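You operate a simulated robot arm through the tools that you are given. There is no shell and no other tool. Be economical: measure what you need, move in short steps, check, and stop when the job is done.

You are at the controls of a simulated two-armed robot. One attempt, no reset.

TASK
On the small table, fold the blue cloth in half.

Only the result counts: the job must be done as asked and must still hold three seconds after the hand-in. Knocking over, shifting, dropping, spilling or breaking anything else fails it. Flat cloth is picked up by pressing the open fingertips on it (5 to 10 N) and closing them slowly along it; thin cloth reads only 2 to 8 mm in the jaws.

THE ROBOT
Two 7-joint arms with two-finger parallel grippers on one trunk, on a base that drives. Base frame: it is fixed to the floor where the robot stands at the start and does not move with it; the origin is under the middle of the robot, x ahead of it, y to its left, z up; the surface under the hand at the start is at about z = 760. Lengths are in mm, angles in degrees, forces in N, time in s.
The left shoulder is at the start at [70, 177, 995], the right one opposite. With the tool pointing down near the work surface each hand reaches from about 300 to 740 mm from the robot's upright axis, wherever it stands, measured 20 degrees to its own side. Places, roughly: small table [600, -300, 800]. Payload 3.43 kg a hand.
Tool frame (each hand has its own): the origin (TCP) lies between the finger pads and is the grasp point; the fingertips stand 30 mm ahead of it; z points along the fingers, y is the line along which they close. Largest opening 94 mm; finger width 28, thickness 10; the body of the gripper, 50 by 96 mm, starts 55 mm behind the TCP.
Orientation is that of the tool frame in the base frame, as a unit quaternion [w, x, y, z]. With the fingers straight down and closing along the base's y, the tool's x points along the base's -x, its y along +y and its z along -z.

THE INTERFACE
- The arms move only by the tool jog_arm. It takes "left_commands", "right_commands" or both (then of equal length, played together; a hand with none holds still); each is a list of rows, each a list of 2 entries, a list of its own where there are three numbers: the shift along the tool's x, y, z in units of 50 mm (1.0 is 50 mm), then the turn, a rotation vector about the tool's x, y, z in units of 8 degrees (1.0 is 8 degrees). In form: [[[tx, ty, tz], [rx, ry, rz]], ...]. A call has 1 to 20 rows; each row shifts and turns the commanded pose from where the row before left it, along the tool's axes as they then stand. "left_gripper" and "right_gripper" are, for a hand that has rows, the closure, from 0 (fully open) to 1 (shut), set as the call begins (left out, the last holds). A call with a number of a shift or a turn outside -1 to 1 is refused whole. A row lasts 0.2 s, in which the tool goes at most 50 mm and 8.6 degrees; a call with a longer step from one row to the next is refused whole, and so is a gripper value outside its range. Where a pose cannot be reached the arm comes as near as it can. A force on the tool above 40 N (or 10 N above the force at the start of the call, whichever is more), or a blocked arm, ends the call early, and 0.2 s more pass. Each finger travels about 153 mm/s and halts on what it meets, pressing with about 42 N; the grip force reading is that of the motor and also rises with nothing between the fingers. The clock runs only during rows and for 0.2 s after the last one: add rows that do not move to give the fingers time. The reply holds the time, the measured pose of the TCP, the force on the tool along the base axes, the opening and the grip force, in the units named above and with some noise, with the torque about the TCP (base axes, N m) and any sound that the robot's microphone picked up, and new pictures: "show" is both (left out), scene, wrist or none (wrist: the cameras of the hands that moved).
- Cameras (640 x 400 px; columns grow to the right, rows downward): "scene" is now at [127.1, -17.8, 1288.7]; the picture's right is [-0.14, -0.99, -0.00], its down [-0.77, 0.11, -0.62] and it looks along [0.62, -0.09, -0.78] (base axes); focal length 256 px, centre (320, 200). "left" rides on the left gripper at [76, -14, -102] in its tool frame; the picture's right is [0.18, 0.98, 0.00], its down [-0.75, 0.14, -0.64] and it looks along [-0.63, 0.12, 0.77] (tool axes); focal length 243 px, centre (320, 200). "right" rides on the right gripper at [76, 14, -102] in its tool frame; the picture's right is [-0.18, 0.98, 0.00], its down [-0.75, -0.14, -0.64] and it looks along [-0.63, -0.12, 0.77] (tool axes); focal length 243 px, centre (320, 200). There is no depth. A picture from a camera that has moved, and an enlarged one, comes with that camera's place and axes in the base frame and with its lens. The place of the scene camera against the robot may be out by one fixed shift of up to 12 mm in any direction.
- move_column(by): slides the trunk up (or, below 0, down) by that many mm; the arms and the scene camera ride with it, the base frame stays. It gives what a move gives, with no picture.
- drive_base(legs): drives the robot by 1 to 6 legs, each [ahead, turn to the left] in mm and degrees, along the robot's own axes; the way and the turn of a leg run together, so that a leg with both is an arc; at most 1500 mm and 180 degrees a leg. The arms and the cameras ride along, it lands a little off, and it stops where it bumps. It gives what a move gives, and a new picture of the scene camera.
- pan_tilt(pan, tilt): turns the head with the scene camera to pan (to the left, within 86 degrees either way) and tilt (down, from -29 to 69), counted from straight ahead of the robot. It gives what a move gives, and a new picture of the scene camera.
- inspect(camera, box): a new picture of the part [left, top, right, bottom] of that camera's present view, enlarged. The clock stands still meanwhile.
- finish_job(): hands the job in; it is judged then, once.

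Work in short steps. Places have to be worked out from the pictures, the camera data and where the tool is seen: move nearer, look again, correct. Check each grasp and each placing, and mend what went wrong. You have 120 turns and 260 pictures in all, those below and enlarged ones among them. Open the grippers and draw the arms clear of the work before you hand the job in, unless the task says otherwise; then end with one line.

The tools are called after "Call:" by a JSON object that holds its "op" and its "data". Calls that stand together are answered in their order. jog_arm: Moves the arms, as the interface text tells. Its arguments: {"type":"object","properties":{"left_commands":{"type":"array"},"left_gripper":{"type":"number"},"right_commands":{"type":"array"},"right_gripper":{"type":"number"},"show":{"type":"string","enum":["both","scene","wrist","none"]}},"required":[]} The other tools are called the same way: move_column (by) slides the trunk up or down; drive_base (legs) drives the base; pan_tilt (pan, tilt) turns the head that bears the scene camera; inspect (camera, box) takes an enlarged picture of a part of a camera's view; finish_job () hands the job in.

At the start:

```text
time_s: 0.0
left_tool_pos: [504.9, 127.4, 921.9]
left_tool_rot: [-0.001, 0.0, 1.0, 0.001]
left_ft_force: [0.2, -0.9, 0.1]
left_moment: [-0.01, -0.01, 0.0]
left_width: 93.9
left_gripper_force: 0.1
right_tool_pos: [376.0, -196.5, 987.5]
right_tool_rot: [0.0, -0.001, 1.0, 0.0]
right_ft_force: [0.4, 0.0, 0.2]
right_moment: [0.02, -0.01, 0.06]
right_width: 94.2
right_gripper_force: 0.1
trunk travel left (down, up): [-575.0, 265.0]
robot x, y, heading: [1.7, -0.9, -0.2]
head pan, tilt: [-8.3, 51.5]
```

scene: 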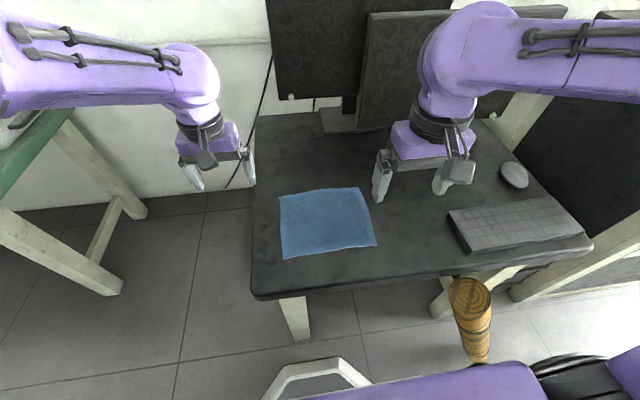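
right: 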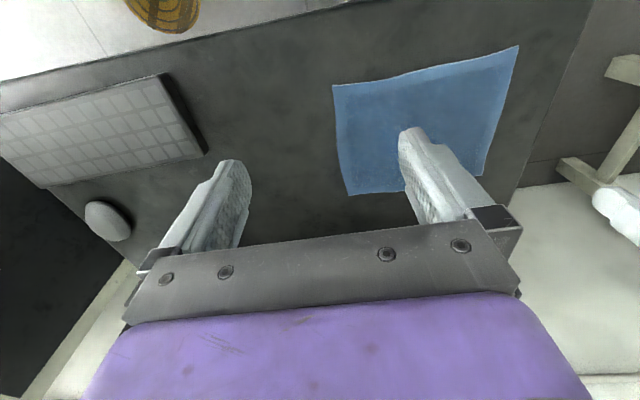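
left: 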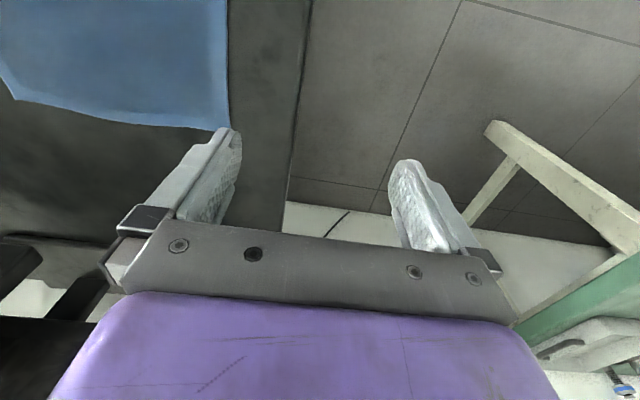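

Combining the scene and right wrist pictures, with the table at z≈760, I put the cloth at x 387..567 and y -184..36. I'll fold the far edge onto the near edge. First I bring both hands over the far corners and turn them so they close along x.

Call:
{"op": "jog_arm", "data": {"left_commands": [[[-0.167, -0.373, 0.067], [0, 0, 0]], [[-0.167, -0.373, 0.067], [0, 0, 0]], [[-0.167, -0.373, 0.067], [0, 0, 0]], [[-0.167, -0.373, 0.067], [0, 0, 0]], [[-0.167, -0.373, 0.067], [0, 0, 0]], [[-0.167, -0.373, 0.067], [0, 0, 0]], [[0, 0, 0], [0, 0, 0.9375]], [[0, 0, 0], [0, 0, 0.9375]], [[0, 0, 0], [0, 0, 0.9375]], [[0, 0, 0], [0, 0, 0.9375]], [[0, 0, 0], [0, 0, 0.9375]], [[0, 0, 0], [0, 0, 0.9375]], [[0, 0, 0], [0, 0, 0.9375]], [[0, 0, 0], [0, 0, 0.9375]], [[0, 0, 0], [0, 0, 0.9375]], [[0, 0, 0], [0, 0, 0.9375]], [[0, 0, 0], [0, 0, 0.9375]], [[0, 0, 0], [0, 0, 0.9375]]], "right_commands": [[[-0.6, 0.1, 0.29], [0, 0, 0]], [[-0.6, 0.1, 0.29], [0, 0, 0]], [[-0.6, 0.1, 0.29], [0, 0, 0]], [[-0.6, 0.1, 0.29], [0, 0, 0]], [[-0.6, 0.1, 0.29], [0, 0, 0]], [[-0.6, 0.1, 0.29], [0, 0, 0]], [[0, 0, 0], [0, 0, -0.9375]], [[0, 0, 0], [0, 0, -0.9375]], [[0, 0, 0], [0, 0, -0.9375]], [[0, 0, 0], [0, 0, -0.9375]], [[0, 0, 0], [0, 0, -0.9375]], [[0, 0, 0], [0, 0, -0.9375]], [[0, 0, 0], [0, 0, -0.9375]], [[0, 0, 0], [0, 0, -0.9375]], [[0, 0, 0], [0, 0, -0.9375]], [[0, 0, 0], [0, 0, -0.9375]], [[0, 0, 0], [0, 0, -0.9375]], [[0, 0, 0], [0, 0, -0.9375]]], "left_gripper": 0.72, "right_gripper": 0.72}}

```text
time_s: 3.8
left_tool_pos: [555.3, 16.0, 900.6]
left_tool_rot: [0.0, 0.708, 0.706, -0.001]
left_ft_force: [0.2, 0.2, -0.3]
left_moment: [-0.04, -0.03, 0.03]
left_width: 26.1
left_gripper_force: 0.1
right_tool_pos: [555.1, -166.7, 900.0]
right_tool_rot: [0.001, 0.709, -0.705, 0.001]
right_ft_force: [-0.9, -0.9, -0.4]
right_moment: [0.03, 0.01, -0.01]
right_width: 26.4
right_gripper_force: 0.0
trunk travel left (down, up): [-575.0, 265.0]
robot x, y, heading: [0.9, -2.7, -0.1]
head pan, tilt: [-8.3, 51.5]
camera scene: at [127.3, -17.8, 1288.7], right [-0.14, -0.99, 0.0], down [-0.77, 0.11, -0.62], along [0.62, -0.09, -0.78], focal length 256 px, centre (320, 200)
camera right: at [542.3, -242.9, 1004.4], right [-0.98, 0.18, 0.0], down [0.14, 0.75, 0.64], along [0.12, 0.63, -0.77], focal length 243 px, centre (320, 200)
camera left: at [540.5, 91.8, 1003.8], right [0.98, 0.18, 0.0], down [0.14, -0.75, 0.64], along [0.12, -0.63, -0.77], focal length 243 px, centre (320, 200)
```

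scene: 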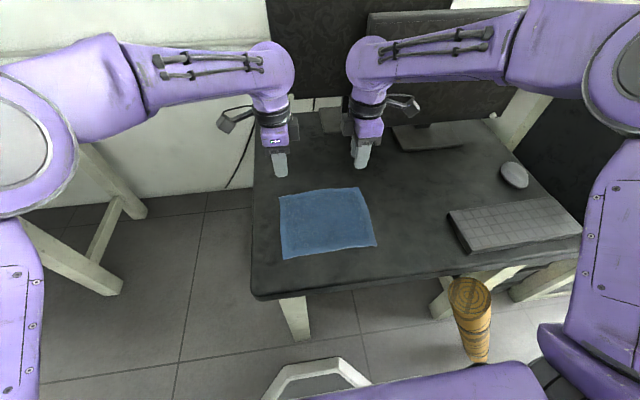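
right: 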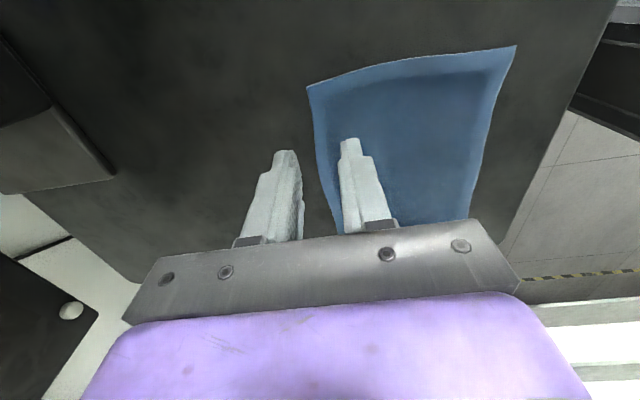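
left: 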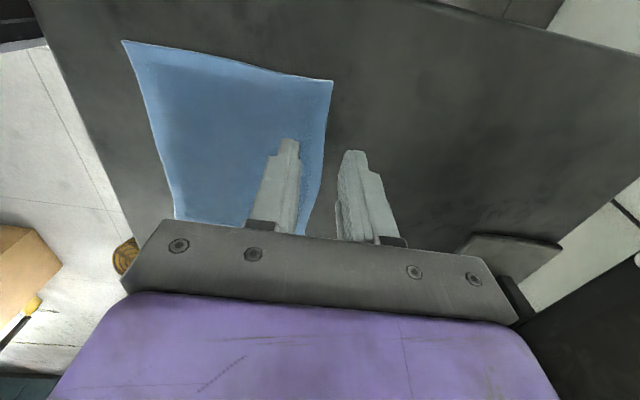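

The fresh wrist views put the far corners at about (563,34) and (566,-180). I shift both hands slightly inward and lower the fingertips to about 10 mm above the cloth.

Call:
{"op": "jog_arm", "data": {"left_commands": [[[0, -0.064, 0.4], [0, 0, 0]], [[0, -0.064, 0.4], [0, 0, 0]], [[0, -0.064, 0.4], [0, 0, 0]], [[0, -0.064, 0.4], [0, 0, 0]], [[0, -0.064, 0.4], [0, 0, 0]], [[0, 0, 0], [0, 0, 0]]], "right_commands": [[[-0.012, 0.056, 0.4], [0, 0, 0]], [[-0.012, 0.056, 0.4], [0, 0, 0]], [[-0.012, 0.056, 0.4], [0, 0, 0]], [[-0.012, 0.056, 0.4], [0, 0, 0]], [[-0.012, 0.056, 0.4], [0, 0, 0]], [[0, 0, 0], [0, 0, 0]]]}}

```text
time_s: 5.2
left_tool_pos: [538.2, 13.8, 801.5]
left_tool_rot: [0.0, 0.707, 0.707, 0.0]
left_ft_force: [0.1, -0.2, 0.4]
left_moment: [0.01, -0.02, -0.02]
left_width: 26.4
left_gripper_force: 0.1
right_tool_pos: [542.2, -162.3, 799.1]
right_tool_rot: [-0.001, 0.708, -0.706, 0.0]
right_ft_force: [-0.2, -0.1, -0.1]
right_moment: [0.02, 0.03, 0.03]
right_width: 26.3
right_gripper_force: 0.1
trunk travel left (down, up): [-575.0, 265.0]
robot x, y, heading: [-0.3, 1.3, 0.3]
head pan, tilt: [-8.3, 51.5]
camera scene: at [126.8, -17.8, 1288.8], right [-0.14, -0.99, 0.0], down [-0.77, 0.11, -0.62], along [0.62, -0.09, -0.78], focal length 256 px, centre (320, 200)
camera right: at [527.2, -239.0, 904.1], right [-0.98, 0.18, 0.0], down [0.14, 0.75, 0.64], along [0.12, 0.63, -0.77], focal length 243 px, centre (320, 200)
camera left: at [523.4, 90.7, 903.7], right [0.98, 0.18, 0.0], down [0.14, -0.75, 0.64], along [0.12, -0.63, -0.77], focal length 243 px, centre (320, 200)
```

scene: 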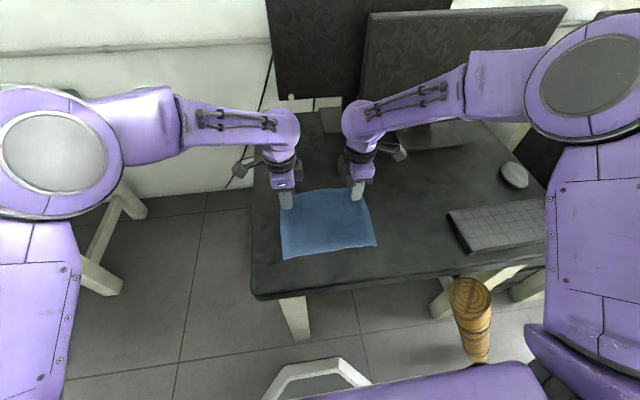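
right: 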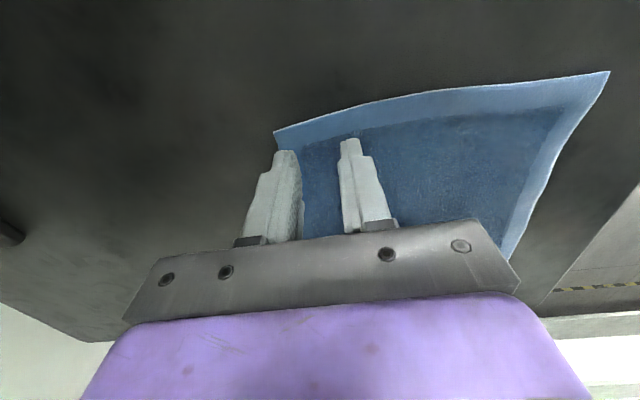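
left: 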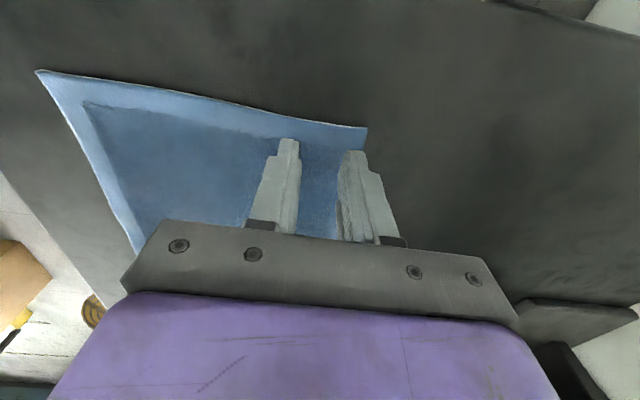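

The outer fingers sit just inside the edge. I press down in small steps.

Call:
{"op": "jog_arm", "data": {"left_commands": [[[0, 0, 0.08], [0, 0, 0]], [[0, 0, 0.08], [0, 0, 0]], [[0, 0, 0.06], [0, 0, 0]], [[0, 0, 0], [0, 0, 0]]], "right_commands": [[[0, 0, 0.06], [0, 0, 0]], [[0, 0, 0.06], [0, 0, 0]], [[0, 0, 0.06], [0, 0, 0]], [[0, 0, 0], [0, 0, 0]]], "show": "none"}}

```text
time_s: 6.2
left_tool_pos: [538.6, 15.0, 791.8]
left_tool_rot: [0.002, 0.707, 0.707, 0.001]
left_ft_force: [1.3, -1.8, 10.1]
left_moment: [-0.05, -0.02, 0.02]
left_width: 26.1
left_gripper_force: 0.1
right_tool_pos: [541.0, -163.4, 793.3]
right_tool_rot: [-0.002, 0.707, -0.707, 0.002]
right_ft_force: [3.3, -0.2, 11.9]
right_moment: [0.0, -0.07, 0.04]
right_width: 25.9
right_gripper_force: 0.1
trunk travel left (down, up): [-575.0, 265.0]
robot x, y, heading: [-1.1, -0.3, -0.1]
head pan, tilt: [-8.3, 51.5]
```

Both hands are in contact at about 10–12 N. I ease off slightly and begin closing in small steps.

Call:
{"op": "jog_arm", "data": {"left_commands": [[[0, 0, -0.01], [0, 0, 0]], [[0, 0, 0], [0, 0, 0]]], "right_commands": [[[0, 0, -0.015], [0, 0, 0]], [[0, 0, 0], [0, 0, 0]]], "left_gripper": 0.77, "right_gripper": 0.77, "show": "none"}}

Call:
{"op": "jog_arm", "data": {"left_commands": [[[0, 0, 0], [0, 0, 0]], [[0, 0, 0], [0, 0, 0]]], "right_commands": [[[0, 0, 0], [0, 0, 0]], [[0, 0, 0], [0, 0, 0]]], "left_gripper": 0.82, "right_gripper": 0.82, "show": "wrist"}}

```text
time_s: 6.8
left_tool_pos: [537.8, 15.1, 793.4]
left_tool_rot: [0.0, 0.707, 0.707, 0.0]
left_ft_force: [-0.2, 0.5, 9.7]
left_moment: [0.01, 0.0, 0.0]
left_width: 20.7
left_gripper_force: 0.0
right_tool_pos: [540.6, -161.8, 792.7]
right_tool_rot: [-0.001, 0.707, -0.707, 0.002]
right_ft_force: [-2.0, -0.9, 8.0]
right_moment: [-0.04, 0.07, 0.02]
right_width: 20.9
right_gripper_force: 0.1
trunk travel left (down, up): [-575.0, 265.0]
robot x, y, heading: [-1.3, -2.9, 0.1]
head pan, tilt: [-8.3, 51.5]
```

```text
time_s: 7.4
left_tool_pos: [536.2, 15.9, 792.7]
left_tool_rot: [0.0, 0.707, 0.707, 0.0]
left_ft_force: [0.7, 0.4, 11.5]
left_moment: [-0.02, 0.01, 0.01]
left_width: 16.0
left_gripper_force: 0.0
right_tool_pos: [540.0, -162.8, 793.2]
right_tool_rot: [-0.001, 0.707, -0.707, 0.001]
right_ft_force: [0.6, 0.0, 8.1]
right_moment: [-0.03, 0.06, 0.0]
right_width: 16.1
right_gripper_force: 0.0
trunk travel left (down, up): [-575.0, 265.0]
robot x, y, heading: [-2.0, 0.3, -0.1]
head pan, tilt: [-8.3, 51.5]
camera right: at [526.3, -238.9, 897.2], right [-0.98, 0.18, 0.0], down [0.14, 0.75, 0.64], along [0.12, 0.63, -0.77], focal length 243 px, centre (320, 200)
camera left: at [522.8, 91.7, 894.8], right [0.98, 0.18, 0.0], down [0.14, -0.75, 0.64], along [0.12, -0.63, -0.77], focal length 243 px, centre (320, 200)
```

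right: 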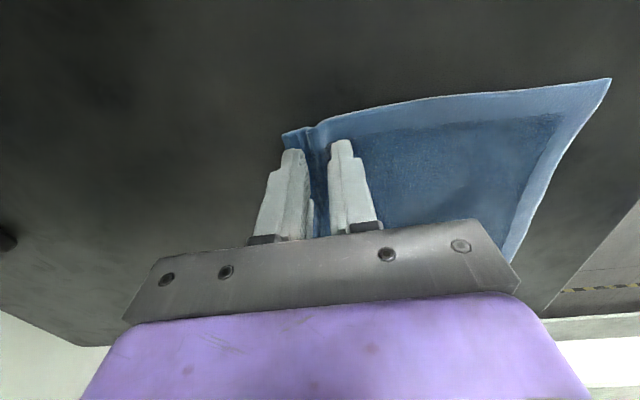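
left: 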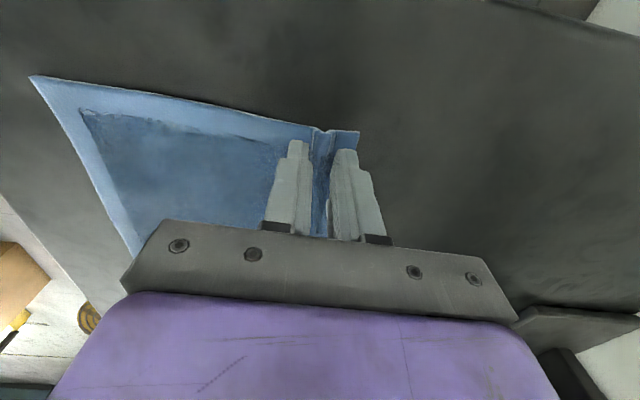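

Ridges are forming between the fingers as intended, so I keep closing slowly.

Call:
{"op": "jog_arm", "data": {"left_commands": [[[0, 0, 0], [0, 0, 0]], [[0, 0, 0], [0, 0, 0]]], "right_commands": [[[0, 0, 0], [0, 0, 0]], [[0, 0, 0], [0, 0, 0]]], "left_gripper": 0.87, "right_gripper": 0.87, "show": "none"}}

Call:
{"op": "jog_arm", "data": {"left_commands": [[[0, 0, 0], [0, 0, 0]], [[0, 0, 0], [0, 0, 0]]], "right_commands": [[[0, 0, 0], [0, 0, 0]], [[0, 0, 0], [0, 0, 0]]], "left_gripper": 0.92, "right_gripper": 0.92, "show": "none"}}

Call:
{"op": "jog_arm", "data": {"left_commands": [[[0, 0, 0], [0, 0, 0]], [[0, 0, 0], [0, 0, 0]], [[0, 0, 0], [0, 0, 0]]], "right_commands": [[[0, 0, 0], [0, 0, 0]], [[0, 0, 0], [0, 0, 0]], [[0, 0, 0], [0, 0, 0]]], "left_gripper": 1.0, "right_gripper": 1.0, "show": "wrist"}}

```text
time_s: 8.0
left_tool_pos: [537.5, 15.1, 793.4]
left_tool_rot: [0.0, 0.707, 0.707, 0.0]
left_ft_force: [-0.7, -0.1, 10.2]
left_moment: [-0.01, 0.01, -0.02]
left_width: 11.0
left_gripper_force: 0.0
right_tool_pos: [541.7, -162.1, 794.0]
right_tool_rot: [-0.001, 0.708, -0.707, 0.001]
right_ft_force: [0.3, 0.7, 8.0]
right_moment: [0.04, 0.05, 0.01]
right_width: 11.4
right_gripper_force: 0.0
trunk travel left (down, up): [-575.0, 265.0]
robot x, y, heading: [-0.4, -0.2, 0.2]
head pan, tilt: [-8.3, 51.5]
```

```text
time_s: 8.6
left_tool_pos: [537.3, 14.9, 794.2]
left_tool_rot: [0.0, 0.707, 0.707, 0.001]
left_ft_force: [0.1, -0.1, 10.1]
left_moment: [0.0, -0.01, 0.0]
left_width: 7.3
left_gripper_force: 0.2
right_tool_pos: [540.9, -162.2, 794.1]
right_tool_rot: [-0.002, 0.708, -0.707, 0.002]
right_ft_force: [-1.0, 0.3, 6.9]
right_moment: [-0.01, 0.01, 0.03]
right_width: 7.5
right_gripper_force: 0.1
trunk travel left (down, up): [-575.0, 265.0]
robot x, y, heading: [-0.4, -1.7, -0.2]
head pan, tilt: [-8.3, 51.5]
```

```text
time_s: 9.4
left_tool_pos: [536.8, 15.7, 792.9]
left_tool_rot: [0.001, 0.707, 0.707, 0.001]
left_ft_force: [-0.1, -0.8, 11.3]
left_moment: [0.0, 0.03, 0.03]
left_width: 3.7
left_gripper_force: 38.2
right_tool_pos: [541.4, -161.6, 793.4]
right_tool_rot: [-0.002, 0.708, -0.706, 0.001]
right_ft_force: [-0.1, 0.4, 7.2]
right_moment: [0.0, 0.0, -0.03]
right_width: 3.6
right_gripper_force: 38.2
trunk travel left (down, up): [-575.0, 265.0]
robot x, y, heading: [0.3, -2.4, 0.4]
head pan, tilt: [-8.3, 51.5]
camera right: at [526.3, -239.0, 897.2], right [-0.98, 0.18, 0.0], down [0.14, 0.75, 0.64], along [0.12, 0.63, -0.77], focal length 243 px, centre (320, 200)
camera left: at [522.9, 91.7, 894.8], right [0.98, 0.18, 0.0], down [0.14, -0.75, 0.64], along [0.12, -0.63, -0.77], focal length 243 px, centre (320, 200)
```

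right: 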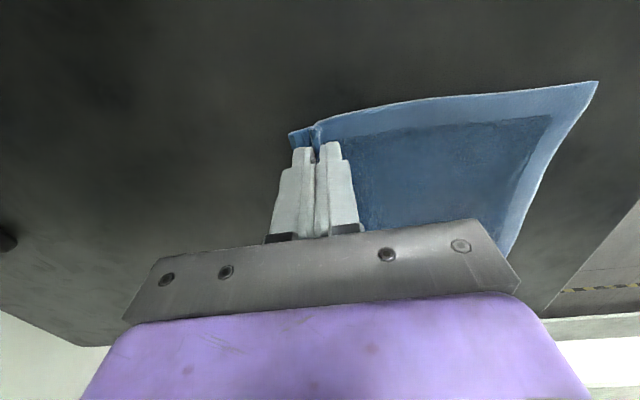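
left: 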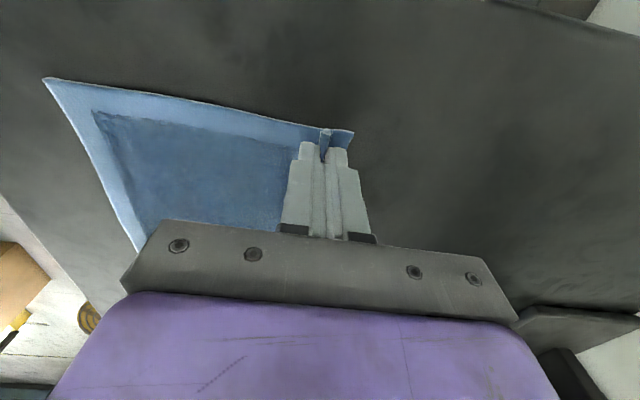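

Both jaws read about 3.6 mm, so there is cloth in them. I lift 40 mm gently, drifting inward a little, and check.

Call:
{"op": "jog_arm", "data": {"left_commands": [[[0, 0, -0.16], [0, 0, 0]], [[0, -0.04, -0.16], [0, 0, 0]], [[0, -0.04, -0.16], [0, 0, 0]], [[0, -0.06, -0.16], [0, 0, 0]], [[0, -0.06, -0.16], [0, 0, 0]], [[0, 0, 0], [0, 0, 0]]], "right_commands": [[[0, 0, -0.16], [0, 0, 0]], [[0, 0.04, -0.16], [0, 0, 0]], [[0, 0.04, -0.16], [0, 0, 0]], [[0, 0.06, -0.16], [0, 0, 0]], [[0, 0.06, -0.16], [0, 0, 0]], [[0, 0, 0], [0, 0, 0]]]}}

```text
time_s: 10.8
left_tool_pos: [529.5, 15.2, 831.0]
left_tool_rot: [0.001, 0.707, 0.707, 0.0]
left_ft_force: [0.0, -1.1, 0.0]
left_moment: [-0.06, 0.0, 0.0]
left_width: 3.7
left_gripper_force: 37.9
right_tool_pos: [531.9, -163.7, 832.8]
right_tool_rot: [0.0, 0.708, -0.706, 0.0]
right_ft_force: [-0.4, 1.1, 0.8]
right_moment: [0.01, 0.01, -0.02]
right_width: 3.7
right_gripper_force: 37.9
trunk travel left (down, up): [-575.0, 265.0]
robot x, y, heading: [-4.3, 2.3, 0.0]
head pan, tilt: [-8.3, 51.5]
camera scene: at [127.6, -17.8, 1288.7], right [-0.14, -0.99, 0.0], down [-0.77, 0.11, -0.62], along [0.62, -0.09, -0.78], focal length 256 px, centre (320, 200)
camera right: at [518.6, -239.8, 935.9], right [-0.98, 0.18, 0.0], down [0.14, 0.75, 0.64], along [0.12, 0.63, -0.77], focal length 243 px, centre (320, 200)
camera left: at [514.8, 92.2, 933.0], right [0.98, 0.18, 0.0], down [0.14, -0.75, 0.64], along [0.12, -0.63, -0.77], focal length 243 px, centre (320, 200)
```

scene: 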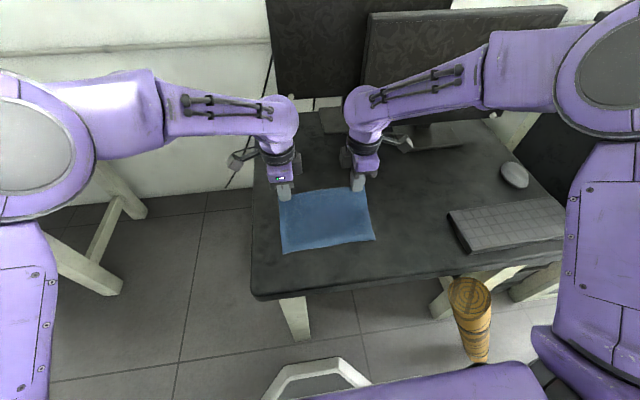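
right: 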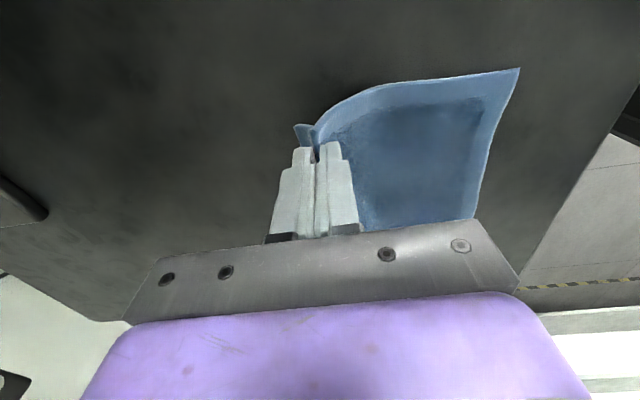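
left: 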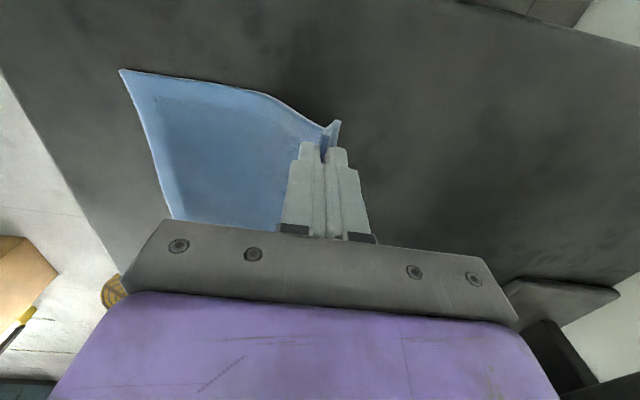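

The hold is good, but about 38 mm of cloth is in the ridge and tail, which would spoil the edge when I fold. I'll lay it back by retracing the path, spread it open while pressing, and re-pinch nearer the edge.

Call:
{"op": "jog_arm", "data": {"left_commands": [[[0, 0.06, 0.16], [0, 0, 0]], [[0, 0.06, 0.16], [0, 0, 0]], [[0, 0.04, 0.16], [0, 0, 0]], [[0, 0.04, 0.16], [0, 0, 0]], [[0, 0, 0.16], [0, 0, 0]], [[0, 0, 0], [0, 0, 0]]], "right_commands": [[[0, -0.06, 0.16], [0, 0, 0]], [[0, -0.06, 0.16], [0, 0, 0]], [[0, -0.04, 0.16], [0, 0, 0]], [[0, -0.04, 0.16], [0, 0, 0]], [[0, 0, 0.16], [0, 0, 0]], [[0, 0, 0], [0, 0, 0]]], "show": "none"}}

Call:
{"op": "jog_arm", "data": {"left_commands": [[[0, 0, 0], [0, 0, 0]], [[0, 0, 0], [0, 0, 0]]], "right_commands": [[[0, 0, 0], [0, 0, 0]], [[0, 0, 0], [0, 0, 0]]], "left_gripper": 0.87, "right_gripper": 0.87, "show": "none"}}

Call:
{"op": "jog_arm", "data": {"left_commands": [[[0, 0, 0], [0, 0, 0]], [[0, 0, 0], [0, 0, 0]]], "right_commands": [[[0, 0, 0], [0, 0, 0]], [[0, 0, 0], [0, 0, 0]]], "left_gripper": 0.72, "right_gripper": 0.72, "show": "none"}}

Call:
{"op": "jog_arm", "data": {"left_commands": [[[0, 0, -0.2], [0, 0, 0]], [[0, 0, -0.2], [0, 0, 0]], [[0, 0, 0], [0, 0, 0]]], "right_commands": [[[0, 0, -0.2], [0, 0, 0]], [[0, 0, -0.2], [0, 0, 0]], [[0, 0, 0], [0, 0, 0]]], "show": "wrist"}}

```text
time_s: 12.2
left_tool_pos: [537.4, 14.5, 793.3]
left_tool_rot: [0.001, 0.707, 0.707, 0.001]
left_ft_force: [2.4, -0.8, 11.0]
left_moment: [-0.03, -0.11, -0.03]
left_width: 3.5
left_gripper_force: 38.1
right_tool_pos: [540.6, -162.9, 793.2]
right_tool_rot: [-0.001, 0.707, -0.707, 0.002]
right_ft_force: [1.8, 0.7, 4.7]
right_moment: [0.01, 0.0, -0.02]
right_width: 3.6
right_gripper_force: 38.5
trunk travel left (down, up): [-575.0, 265.0]
robot x, y, heading: [-1.1, -2.2, -0.1]
head pan, tilt: [-8.3, 51.5]
```

```text
time_s: 12.8
left_tool_pos: [537.8, 16.8, 793.5]
left_tool_rot: [0.002, 0.707, 0.707, 0.002]
left_ft_force: [2.5, -1.1, 14.6]
left_moment: [-0.02, -0.01, 0.0]
left_width: 11.6
left_gripper_force: 0.0
right_tool_pos: [540.7, -162.3, 793.6]
right_tool_rot: [-0.002, 0.708, -0.706, 0.002]
right_ft_force: [1.2, 0.4, 4.9]
right_moment: [0.04, -0.02, 0.01]
right_width: 12.1
right_gripper_force: 0.1
trunk travel left (down, up): [-575.0, 265.0]
robot x, y, heading: [0.0, -0.2, 0.0]
head pan, tilt: [-8.3, 51.5]
```

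```text
time_s: 13.4
left_tool_pos: [536.9, 15.6, 793.0]
left_tool_rot: [0.002, 0.707, 0.707, 0.001]
left_ft_force: [1.4, 0.8, 16.0]
left_moment: [0.01, 0.0, 0.02]
left_width: 23.8
left_gripper_force: 0.0
right_tool_pos: [541.2, -163.2, 794.2]
right_tool_rot: [-0.001, 0.708, -0.706, 0.001]
right_ft_force: [0.8, 0.0, 5.1]
right_moment: [0.04, -0.02, 0.0]
right_width: 24.9
right_gripper_force: 0.0
trunk travel left (down, up): [-575.0, 265.0]
robot x, y, heading: [0.3, -0.1, 0.0]
head pan, tilt: [-8.3, 51.5]
```

```text
time_s: 14.2
left_tool_pos: [538.8, 16.1, 811.3]
left_tool_rot: [-0.001, 0.708, 0.707, 0.0]
left_ft_force: [0.1, 0.2, -0.8]
left_moment: [0.02, 0.01, -0.01]
left_width: 26.3
left_gripper_force: 0.1
right_tool_pos: [543.0, -160.2, 810.5]
right_tool_rot: [0.0, 0.708, -0.706, -0.001]
right_ft_force: [0.0, 0.3, 0.1]
right_moment: [-0.02, 0.02, -0.02]
right_width: 26.1
right_gripper_force: 0.1
trunk travel left (down, up): [-575.0, 265.0]
robot x, y, heading: [1.4, 1.3, 0.2]
head pan, tilt: [-8.3, 51.5]
camera right: at [528.3, -238.5, 915.7], right [-0.98, 0.18, 0.0], down [0.14, 0.75, 0.64], along [0.12, 0.63, -0.77], focal length 243 px, centre (320, 200)
camera left: at [524.5, 92.6, 912.4], right [0.98, 0.18, 0.0], down [0.14, -0.75, 0.64], along [0.12, -0.63, -0.77], focal length 243 px, centre (320, 200)
```

right: 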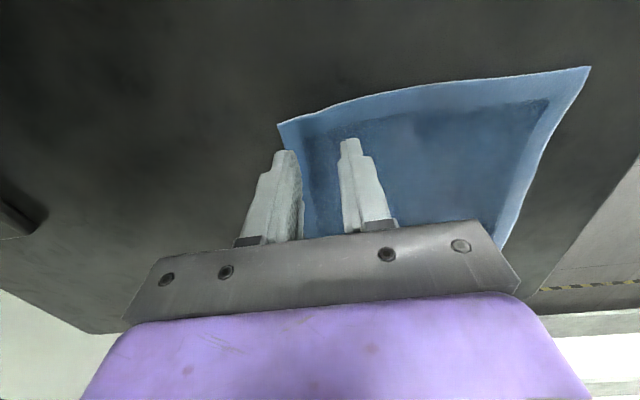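
left: 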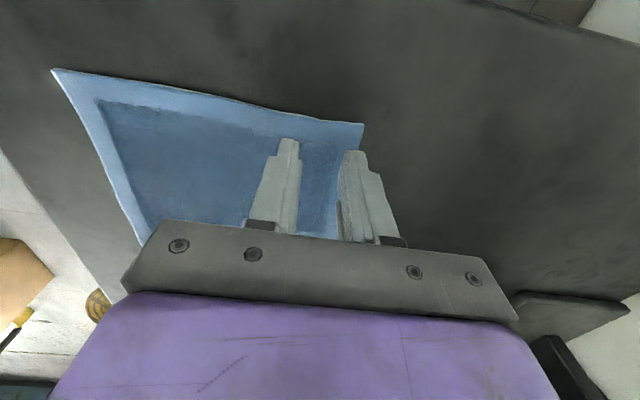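

Reopening while pressing flattened the cloth completely, with the corners back at 564 and 568. I shift about 13 mm outward, narrow the jaws to 14 mm and press again so each outer finger sits half on the edge.

Call:
{"op": "jog_arm", "data": {"left_commands": [[[0, 0.13, 0], [0, 0, 0]], [[0, 0.13, 0], [0, 0, 0]], [[0, 0, 0.13], [0, 0, 0]], [[0, 0, 0.13], [0, 0, 0]], [[0, 0, 0.12], [0, 0, 0]], [[0, 0, 0], [0, 0, 0]]], "right_commands": [[[0, -0.14, 0], [0, 0, 0]], [[0, -0.14, 0], [0, 0, 0]], [[0, 0, 0.13], [0, 0, 0]], [[0, 0, 0.13], [0, 0, 0]], [[0, 0, 0.14], [0, 0, 0]], [[0, 0, 0], [0, 0, 0]]], "left_gripper": 0.84, "right_gripper": 0.84, "show": "wrist"}}

```text
time_s: 15.6
left_tool_pos: [550.3, 16.1, 795.0]
left_tool_rot: [0.001, 0.707, 0.707, 0.0]
left_ft_force: [-0.3, -0.3, 2.6]
left_moment: [0.0, -0.05, 0.02]
left_width: 14.8
left_gripper_force: 0.1
right_tool_pos: [554.6, -162.8, 792.3]
right_tool_rot: [-0.001, 0.708, -0.707, 0.001]
right_ft_force: [0.3, -0.9, 7.5]
right_moment: [-0.01, 0.01, -0.01]
right_width: 14.8
right_gripper_force: 0.0
trunk travel left (down, up): [-575.0, 265.0]
robot x, y, heading: [-1.8, 0.1, 0.1]
head pan, tilt: [-8.3, 51.5]
camera right: at [540.8, -239.6, 897.1], right [-0.98, 0.18, 0.0], down [0.14, 0.75, 0.64], along [0.12, 0.63, -0.77], focal length 243 px, centre (320, 200)
camera left: at [536.8, 92.5, 895.5], right [0.98, 0.18, 0.0], down [0.14, -0.75, 0.64], along [0.12, -0.63, -0.77], focal length 243 px, centre (320, 200)
```

right: 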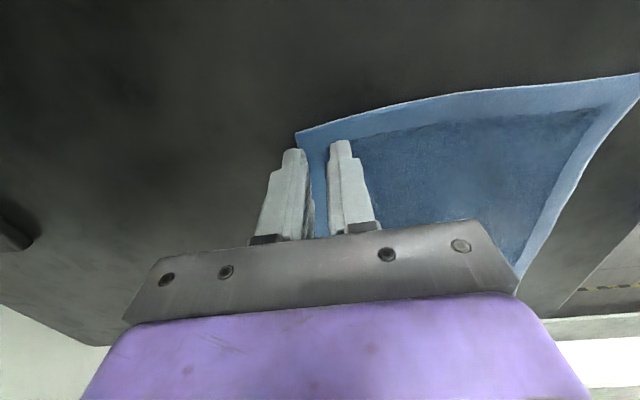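
left: 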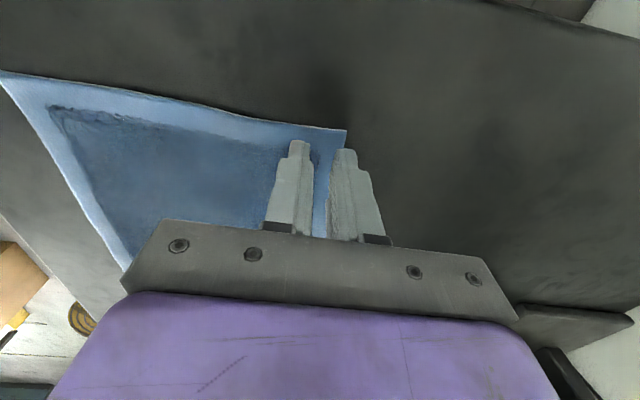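

The edge now runs under about half of each outer finger. I add a little pressure on the left and close in steps.

Call:
{"op": "jog_arm", "data": {"left_commands": [[[0, 0, 0.018], [0, 0, 0]], [[0, 0, 0], [0, 0, 0]]], "right_commands": [[[0, 0, 0], [0, 0, 0]], [[0, 0, 0], [0, 0, 0]]], "left_gripper": 0.84, "right_gripper": 0.87, "show": "none"}}

Call:
{"op": "jog_arm", "data": {"left_commands": [[[0, 0, 0], [0, 0, 0]], [[0, 0, 0], [0, 0, 0]]], "right_commands": [[[0, 0, 0], [0, 0, 0]], [[0, 0, 0], [0, 0, 0]]], "left_gripper": 0.88, "right_gripper": 0.9, "show": "none"}}

Call:
{"op": "jog_arm", "data": {"left_commands": [[[0, 0, 0], [0, 0, 0]], [[0, 0, 0], [0, 0, 0]]], "right_commands": [[[0, 0, 0], [0, 0, 0]], [[0, 0, 0], [0, 0, 0]]], "left_gripper": 0.93, "right_gripper": 0.94, "show": "none"}}

Call:
{"op": "jog_arm", "data": {"left_commands": [[[0, 0, 0], [0, 0, 0]], [[0, 0, 0], [0, 0, 0]], [[0, 0, 0], [0, 0, 0]]], "right_commands": [[[0, 0, 0], [0, 0, 0]], [[0, 0, 0], [0, 0, 0]], [[0, 0, 0], [0, 0, 0]]], "left_gripper": 1.0, "right_gripper": 1.0, "show": "wrist"}}

```text
time_s: 16.2
left_tool_pos: [551.0, 15.9, 793.0]
left_tool_rot: [0.001, 0.707, 0.707, 0.0]
left_ft_force: [-0.7, -0.2, 6.7]
left_moment: [0.03, 0.08, -0.02]
left_width: 15.0
left_gripper_force: 0.0
right_tool_pos: [554.2, -162.1, 793.3]
right_tool_rot: [-0.001, 0.707, -0.707, 0.001]
right_ft_force: [1.4, 0.0, 9.1]
right_moment: [-0.04, 0.04, 0.0]
right_width: 10.9
right_gripper_force: 0.0
trunk travel left (down, up): [-575.0, 265.0]
robot x, y, heading: [2.4, -1.1, 0.0]
head pan, tilt: [-8.3, 51.5]
```

```text
time_s: 16.8
left_tool_pos: [550.9, 16.5, 792.3]
left_tool_rot: [0.001, 0.707, 0.707, 0.001]
left_ft_force: [1.2, 0.1, 8.2]
left_moment: [-0.01, -0.02, 0.02]
left_width: 9.3
left_gripper_force: 0.1
right_tool_pos: [554.8, -161.8, 793.2]
right_tool_rot: [-0.001, 0.708, -0.706, 0.001]
right_ft_force: [0.4, 0.6, 9.5]
right_moment: [0.02, 0.01, -0.01]
right_width: 9.4
right_gripper_force: 0.0
trunk travel left (down, up): [-575.0, 265.0]
robot x, y, heading: [0.7, -1.4, -0.1]
head pan, tilt: [-8.3, 51.5]
```

```text
time_s: 17.4
left_tool_pos: [550.9, 15.4, 793.1]
left_tool_rot: [0.001, 0.707, 0.707, 0.0]
left_ft_force: [0.5, 0.2, 8.3]
left_moment: [-0.01, -0.01, -0.01]
left_width: 4.4
left_gripper_force: 0.1
right_tool_pos: [553.8, -161.1, 792.9]
right_tool_rot: [0.0, 0.708, -0.707, 0.002]
right_ft_force: [0.1, 0.7, 9.5]
right_moment: [0.0, 0.04, -0.04]
right_width: 7.4
right_gripper_force: 2.1
trunk travel left (down, up): [-575.0, 265.0]
robot x, y, heading: [0.7, -0.6, 0.3]
head pan, tilt: [-8.3, 51.5]
```

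```text
time_s: 18.2
left_tool_pos: [550.8, 15.2, 794.4]
left_tool_rot: [0.0, 0.707, 0.707, 0.001]
left_ft_force: [0.2, -1.1, 7.3]
left_moment: [-0.02, -0.06, 0.01]
left_width: 0.3
left_gripper_force: 33.1
right_tool_pos: [553.2, -162.0, 793.4]
right_tool_rot: [-0.001, 0.708, -0.706, 0.001]
right_ft_force: [-1.6, 0.8, 9.3]
right_moment: [0.06, 0.03, 0.02]
right_width: 1.9
right_gripper_force: 36.9
trunk travel left (down, up): [-575.0, 265.0]
robot x, y, heading: [-1.4, -0.7, 0.3]
head pan, tilt: [-8.3, 51.5]
camera right: at [539.7, -239.4, 897.1], right [-0.98, 0.18, 0.0], down [0.14, 0.75, 0.64], along [0.12, 0.63, -0.77], focal length 243 px, centre (320, 200)
camera left: at [536.2, 92.3, 895.0], right [0.98, 0.18, 0.0], down [0.14, -0.75, 0.64], along [0.12, -0.63, -0.77], focal length 243 px, centre (320, 200)
```

right: 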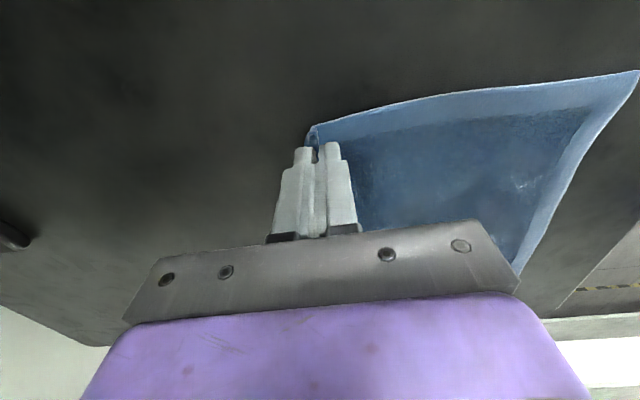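
left: 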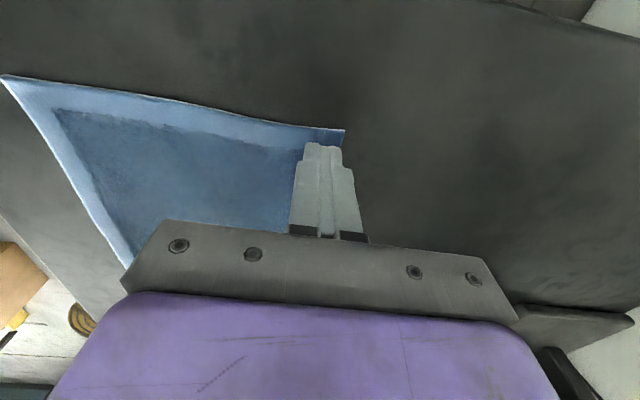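

The right jaw holds the edge (1.9 mm), but the left slipped (0.3 mm). I redo the left, 3 mm further in and with slightly more pressure.

Call:
{"op": "jog_arm", "data": {"left_commands": [[[0, 0, -0.2], [0, 0, 0]], [[0, -0.06, 0], [0, 0, 0]], [[0, 0, 0.2], [0, 0, 0]], [[0, 0, 0.015], [0, 0, 0]], [[0, 0, 0], [0, 0, 0]]], "left_gripper": 0.82, "show": "wrist"}}

```text
time_s: 19.4
left_tool_pos: [548.2, 16.9, 793.7]
left_tool_rot: [0.003, 0.707, 0.708, 0.001]
left_ft_force: [-2.7, 1.1, 15.9]
left_moment: [0.03, 0.14, -0.03]
left_width: 16.5
left_gripper_force: 0.2
right_tool_pos: [553.5, -162.7, 794.6]
right_tool_rot: [-0.001, 0.708, -0.706, 0.001]
right_ft_force: [1.4, 0.0, 6.6]
right_moment: [-0.01, -0.06, 0.0]
right_width: 2.2
right_gripper_force: 36.8
trunk travel left (down, up): [-575.0, 265.0]
robot x, y, heading: [-0.8, -1.4, -0.2]
head pan, tilt: [-8.3, 51.5]
camera left: at [532.8, 92.8, 894.5], right [0.98, 0.18, 0.0], down [0.14, -0.75, 0.64], along [0.12, -0.63, -0.77], focal length 243 px, centre (320, 200)
```

left: 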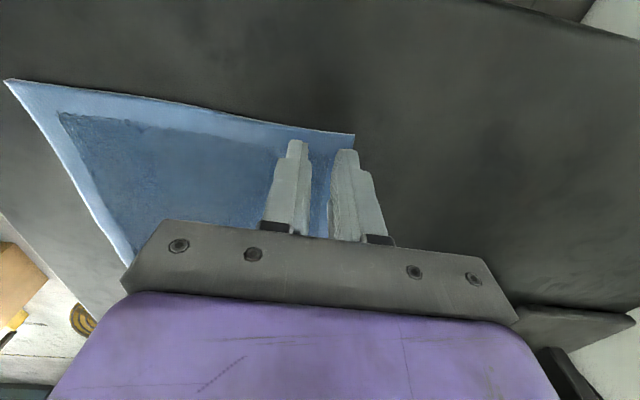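

The overlap is good but the force is high. I ease off about 1 mm and close slowly.

Call:
{"op": "jog_arm", "data": {"left_commands": [[[0, 0, -0.018], [0, 0, 0]], [[0, 0, 0], [0, 0, 0]]], "left_gripper": 0.86, "show": "none"}}

Call:
{"op": "jog_arm", "data": {"left_commands": [[[0, 0, 0], [0, 0, 0]], [[0, 0, 0], [0, 0, 0]]], "left_gripper": 0.9, "show": "none"}}

Call:
{"op": "jog_arm", "data": {"left_commands": [[[0, 0, 0], [0, 0, 0]], [[0, 0, 0], [0, 0, 0]]], "left_gripper": 0.94, "show": "none"}}

Call:
{"op": "jog_arm", "data": {"left_commands": [[[0, 0, 0], [0, 0, 0]], [[0, 0, 0], [0, 0, 0]], [[0, 0, 0], [0, 0, 0]]], "left_gripper": 1.0, "show": "wrist"}}

```text
time_s: 20.0
left_tool_pos: [547.3, 16.2, 793.3]
left_tool_rot: [0.001, 0.708, 0.707, 0.001]
left_ft_force: [1.0, -0.6, 12.7]
left_moment: [0.0, -0.02, 0.02]
left_width: 12.7
left_gripper_force: 0.1
right_tool_pos: [553.9, -162.1, 791.9]
right_tool_rot: [-0.001, 0.707, -0.707, 0.001]
right_ft_force: [-1.3, 0.0, 8.7]
right_moment: [0.01, 0.04, -0.04]
right_width: 2.5
right_gripper_force: 36.6
trunk travel left (down, up): [-575.0, 265.0]
robot x, y, heading: [-0.2, 0.8, 0.2]
head pan, tilt: [-8.3, 51.5]
```

```text
time_s: 20.6
left_tool_pos: [546.7, 16.7, 792.4]
left_tool_rot: [0.001, 0.707, 0.707, 0.001]
left_ft_force: [0.1, -0.6, 12.6]
left_moment: [-0.02, 0.02, -0.01]
left_width: 9.0
left_gripper_force: 0.1
right_tool_pos: [555.6, -162.7, 793.2]
right_tool_rot: [0.0, 0.707, -0.707, 0.001]
right_ft_force: [-0.2, 1.2, 7.5]
right_moment: [0.01, 0.03, -0.01]
right_width: 2.3
right_gripper_force: 37.6
trunk travel left (down, up): [-575.0, 265.0]
robot x, y, heading: [1.2, -1.4, 0.2]
head pan, tilt: [-8.3, 51.5]
```

```text
time_s: 21.2
left_tool_pos: [548.2, 16.0, 793.4]
left_tool_rot: [0.002, 0.708, 0.707, 0.001]
left_ft_force: [-0.7, -1.2, 13.1]
left_moment: [-0.03, 0.03, -0.02]
left_width: 6.3
left_gripper_force: 0.4
right_tool_pos: [553.6, -161.5, 793.6]
right_tool_rot: [-0.001, 0.708, -0.706, 0.002]
right_ft_force: [0.4, 1.5, 7.4]
right_moment: [0.04, 0.06, -0.02]
right_width: 2.1
right_gripper_force: 37.3
trunk travel left (down, up): [-575.0, 265.0]
robot x, y, heading: [-1.2, 0.1, 0.1]
head pan, tilt: [-8.3, 51.5]
```

```text
time_s: 22.0
left_tool_pos: [548.0, 16.0, 792.7]
left_tool_rot: [0.001, 0.707, 0.707, 0.001]
left_ft_force: [0.3, -1.0, 13.6]
left_moment: [-0.03, 0.0, 0.0]
left_width: 3.3
left_gripper_force: 37.8
right_tool_pos: [554.1, -163.0, 793.8]
right_tool_rot: [-0.001, 0.707, -0.707, 0.002]
right_ft_force: [0.0, 1.0, 7.2]
right_moment: [0.04, -0.01, 0.01]
right_width: 2.3
right_gripper_force: 36.9
trunk travel left (down, up): [-575.0, 265.0]
robot x, y, heading: [0.5, 1.1, 0.1]
head pan, tilt: [-8.3, 51.5]
camera left: at [533.0, 92.6, 894.8], right [0.98, 0.18, 0.0], down [0.14, -0.75, 0.64], along [0.12, -0.63, -0.77], focal length 243 px, centre (320, 200)
```

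left: 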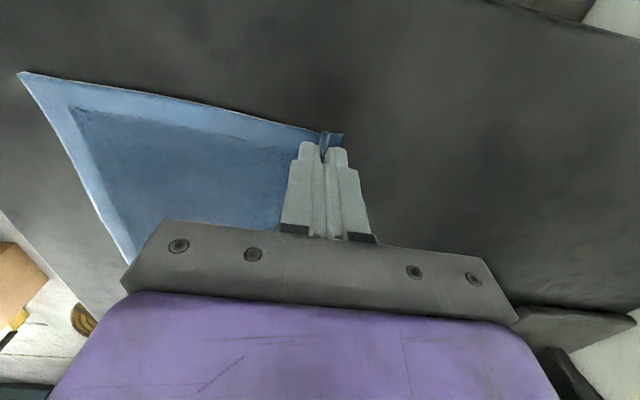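

Both corners are held (3.3 and 2.3 mm). I carry the edge up along an arc to the top of the fold at x≈475.

Call:
{"op": "jog_arm", "data": {"left_commands": [[[0, 0, -0.2], [0, 0, 0]], [[0, -0.06, -0.24], [0, 0, 0]], [[0, -0.1, -0.28], [0, 0, 0]], [[0, -0.16, -0.24], [0, 0, 0]], [[0, -0.22, -0.2], [0, 0, 0]], [[0, -0.26, -0.16], [0, 0, 0]], [[0, -0.32, -0.1], [0, 0, 0]], [[0, -0.34, -0.08], [0, 0, 0]], [[0, 0, 0], [0, 0, 0]]], "right_commands": [[[0, 0, -0.2], [0, 0, 0]], [[0, 0.06, -0.24], [0, 0, 0]], [[0, 0.1, -0.28], [0, 0, 0]], [[0, 0.16, -0.24], [0, 0, 0]], [[0, 0.22, -0.2], [0, 0, 0]], [[0, 0.26, -0.16], [0, 0, 0]], [[0, 0.32, -0.1], [0, 0, 0]], [[0, 0.34, -0.08], [0, 0, 0]], [[0, 0, 0], [0, 0, 0]]]}}

```text
time_s: 24.0
left_tool_pos: [476.8, 16.8, 864.9]
left_tool_rot: [0.0, 0.707, 0.707, 0.0]
left_ft_force: [-0.5, -1.2, -0.7]
left_moment: [-0.04, -0.02, 0.0]
left_width: 3.7
left_gripper_force: 37.5
right_tool_pos: [484.8, -162.3, 867.1]
right_tool_rot: [0.0, 0.708, -0.706, 0.0]
right_ft_force: [0.2, 1.2, -0.8]
right_moment: [-0.01, 0.03, -0.02]
right_width: 1.9
right_gripper_force: 36.9
trunk travel left (down, up): [-575.0, 265.0]
robot x, y, heading: [-0.1, 1.8, -0.2]
head pan, tilt: [-8.3, 51.5]
camera scene: at [128.1, -17.8, 1288.6], right [-0.14, -0.99, 0.0], down [-0.78, 0.11, -0.62], along [0.62, -0.09, -0.78], focal length 256 px, centre (320, 200)
camera right: at [469.3, -239.3, 971.4], right [-0.98, 0.18, 0.0], down [0.14, 0.75, 0.64], along [0.12, 0.63, -0.77], focal length 243 px, centre (320, 200)
camera left: at [463.0, 92.9, 967.5], right [0.98, 0.18, 0.0], down [0.14, -0.75, 0.64], along [0.12, -0.63, -0.77], focal length 243 px, centre (320, 200)
```

scene: 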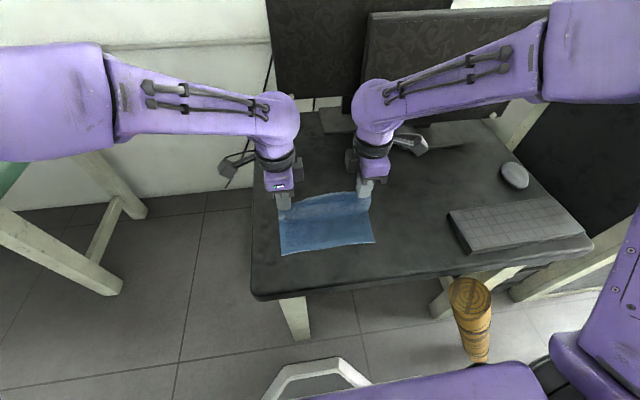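
right: 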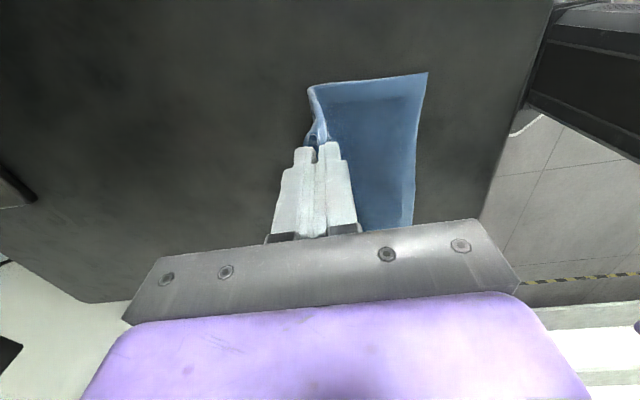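
left: 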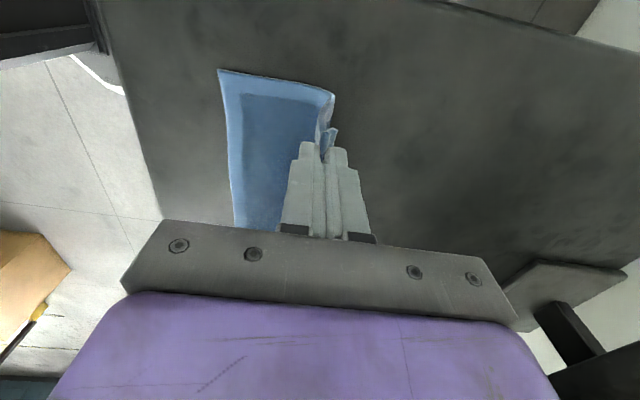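

The fold is forming cleanly, with the near edge lying at x≈395. I bring the held edge over it while tilting the fingers forward 40°, and stop with the tips about 25 mm above the table.

Call:
{"op": "jog_arm", "data": {"left_commands": [[[0, -0.28, 0.04], [-1, 0, 0]], [[0, -0.288, 0.04], [-1, 0, 0]], [[0, -0.302, 0.038], [-1, 0, 0]], [[0, -0.303, 0.04], [-1, 0, 0]], [[0, -0.293, 0.053], [-1, 0, 0]], [[0, -0.246, 0.107], [0, 0, 0]], [[0, -0.257, 0.15], [0, 0, 0]], [[0, 0, 0], [0, 0, 0]]], "right_commands": [[[0, 0.34, 0.04], [1, 0, 0]], [[0, 0.348, 0.032], [1, 0, 0]], [[0, 0.36, 0.022], [1, 0, 0]], [[0, 0.358, 0.016], [1, 0, 0]], [[0, 0.326, 0.032], [1, 0, 0]], [[0, 0.277, 0.081], [0, 0, 0]], [[0, 0.287, 0.124], [0, 0, 0]], [[0, 0, 0], [0, 0, 0]]]}}

```text
time_s: 25.8
left_tool_pos: [399.0, 12.0, 819.2]
left_tool_rot: [0.251, 0.659, 0.67, 0.233]
left_ft_force: [-0.1, 0.2, -0.7]
left_moment: [0.0, 0.06, 0.02]
left_width: 3.3
left_gripper_force: 37.8
right_tool_pos: [423.1, -148.4, 810.1]
right_tool_rot: [-0.242, 0.665, -0.664, 0.242]
right_ft_force: [0.4, 0.0, 0.4]
right_moment: [-0.01, 0.07, 0.0]
right_width: 1.4
right_gripper_force: 36.1
right hand out of reach, approached as far as the arm can: row 5, 6, 7
trunk travel left (down, up): [-575.0, 265.0]
robot x, y, heading: [2.6, 0.0, 0.2]
head pan, tilt: [-8.3, 51.5]
camera scene: at [126.9, -18.3, 1288.8], right [-0.15, -0.99, 0.0], down [-0.77, 0.11, -0.62], along [0.62, -0.09, -0.78], focal length 256 px, centre (320, 200)
camera right: at [346.1, -226.2, 880.4], right [-0.75, 0.18, -0.63], down [-0.31, 0.75, 0.58], along [0.58, 0.63, -0.51], focal length 243 px, centre (320, 200)
camera left: at [323.0, 89.9, 884.7], right [0.75, 0.21, 0.63], down [-0.3, -0.74, 0.6], along [0.59, -0.64, -0.49], focal length 243 px, centre (320, 200)
```

scene: 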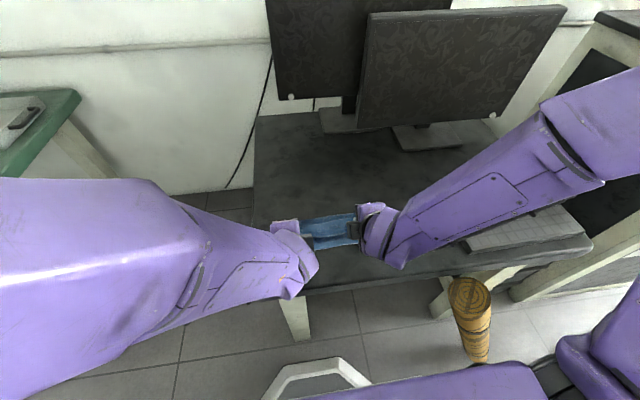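
right: 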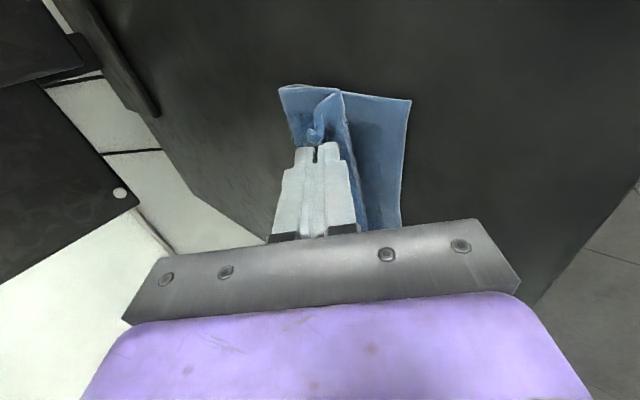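
left: 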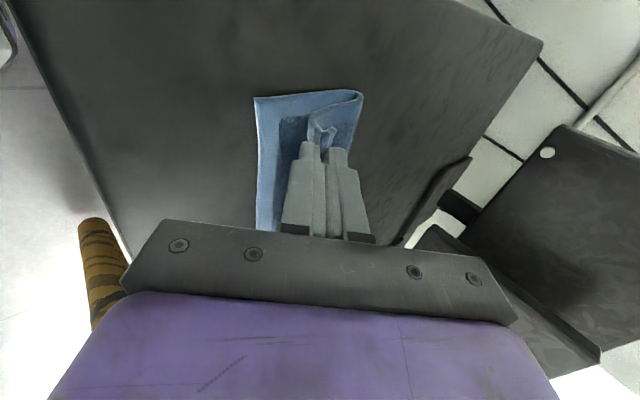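

The right arm ran out of reach at this tilt and stopped about 33 mm short; the left is fine. I untilt the right hand by 24° in place and re-measure.

Call:
{"op": "jog_arm", "data": {"right_commands": [[[0, 0, 0], [-1, 0, 0]], [[0, 0, 0], [-1, 0, 0]], [[0, 0, 0], [-1, 0, 0]], [[0, 0, 0], [0, 0, 0]]], "show": "wrist"}}

```text
time_s: 26.8
left_tool_pos: [399.9, 13.2, 819.7]
left_tool_rot: [0.252, 0.658, 0.67, 0.233]
left_ft_force: [0.4, -0.9, 1.1]
left_moment: [0.01, 0.04, -0.04]
left_width: 3.2
left_gripper_force: 37.9
right_tool_pos: [423.1, -147.6, 810.9]
right_tool_rot: [-0.098, 0.701, -0.699, 0.1]
right_ft_force: [-0.1, 1.8, 0.2]
right_moment: [0.02, 0.0, -0.02]
right_width: 0.9
right_gripper_force: 36.5
trunk travel left (down, up): [-575.0, 265.0]
robot x, y, heading: [-2.0, 1.0, 0.1]
head pan, tilt: [-8.3, 51.5]
camera right: at [381.4, -224.8, 907.0], right [-0.94, 0.18, -0.27], down [-0.04, 0.75, 0.65], along [0.32, 0.63, -0.71], focal length 243 px, centre (320, 200)
```

right: 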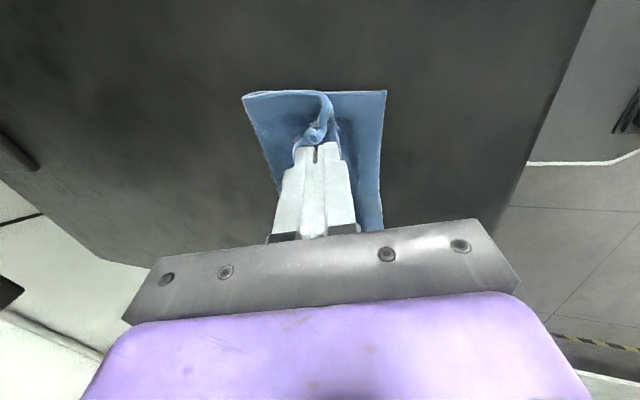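

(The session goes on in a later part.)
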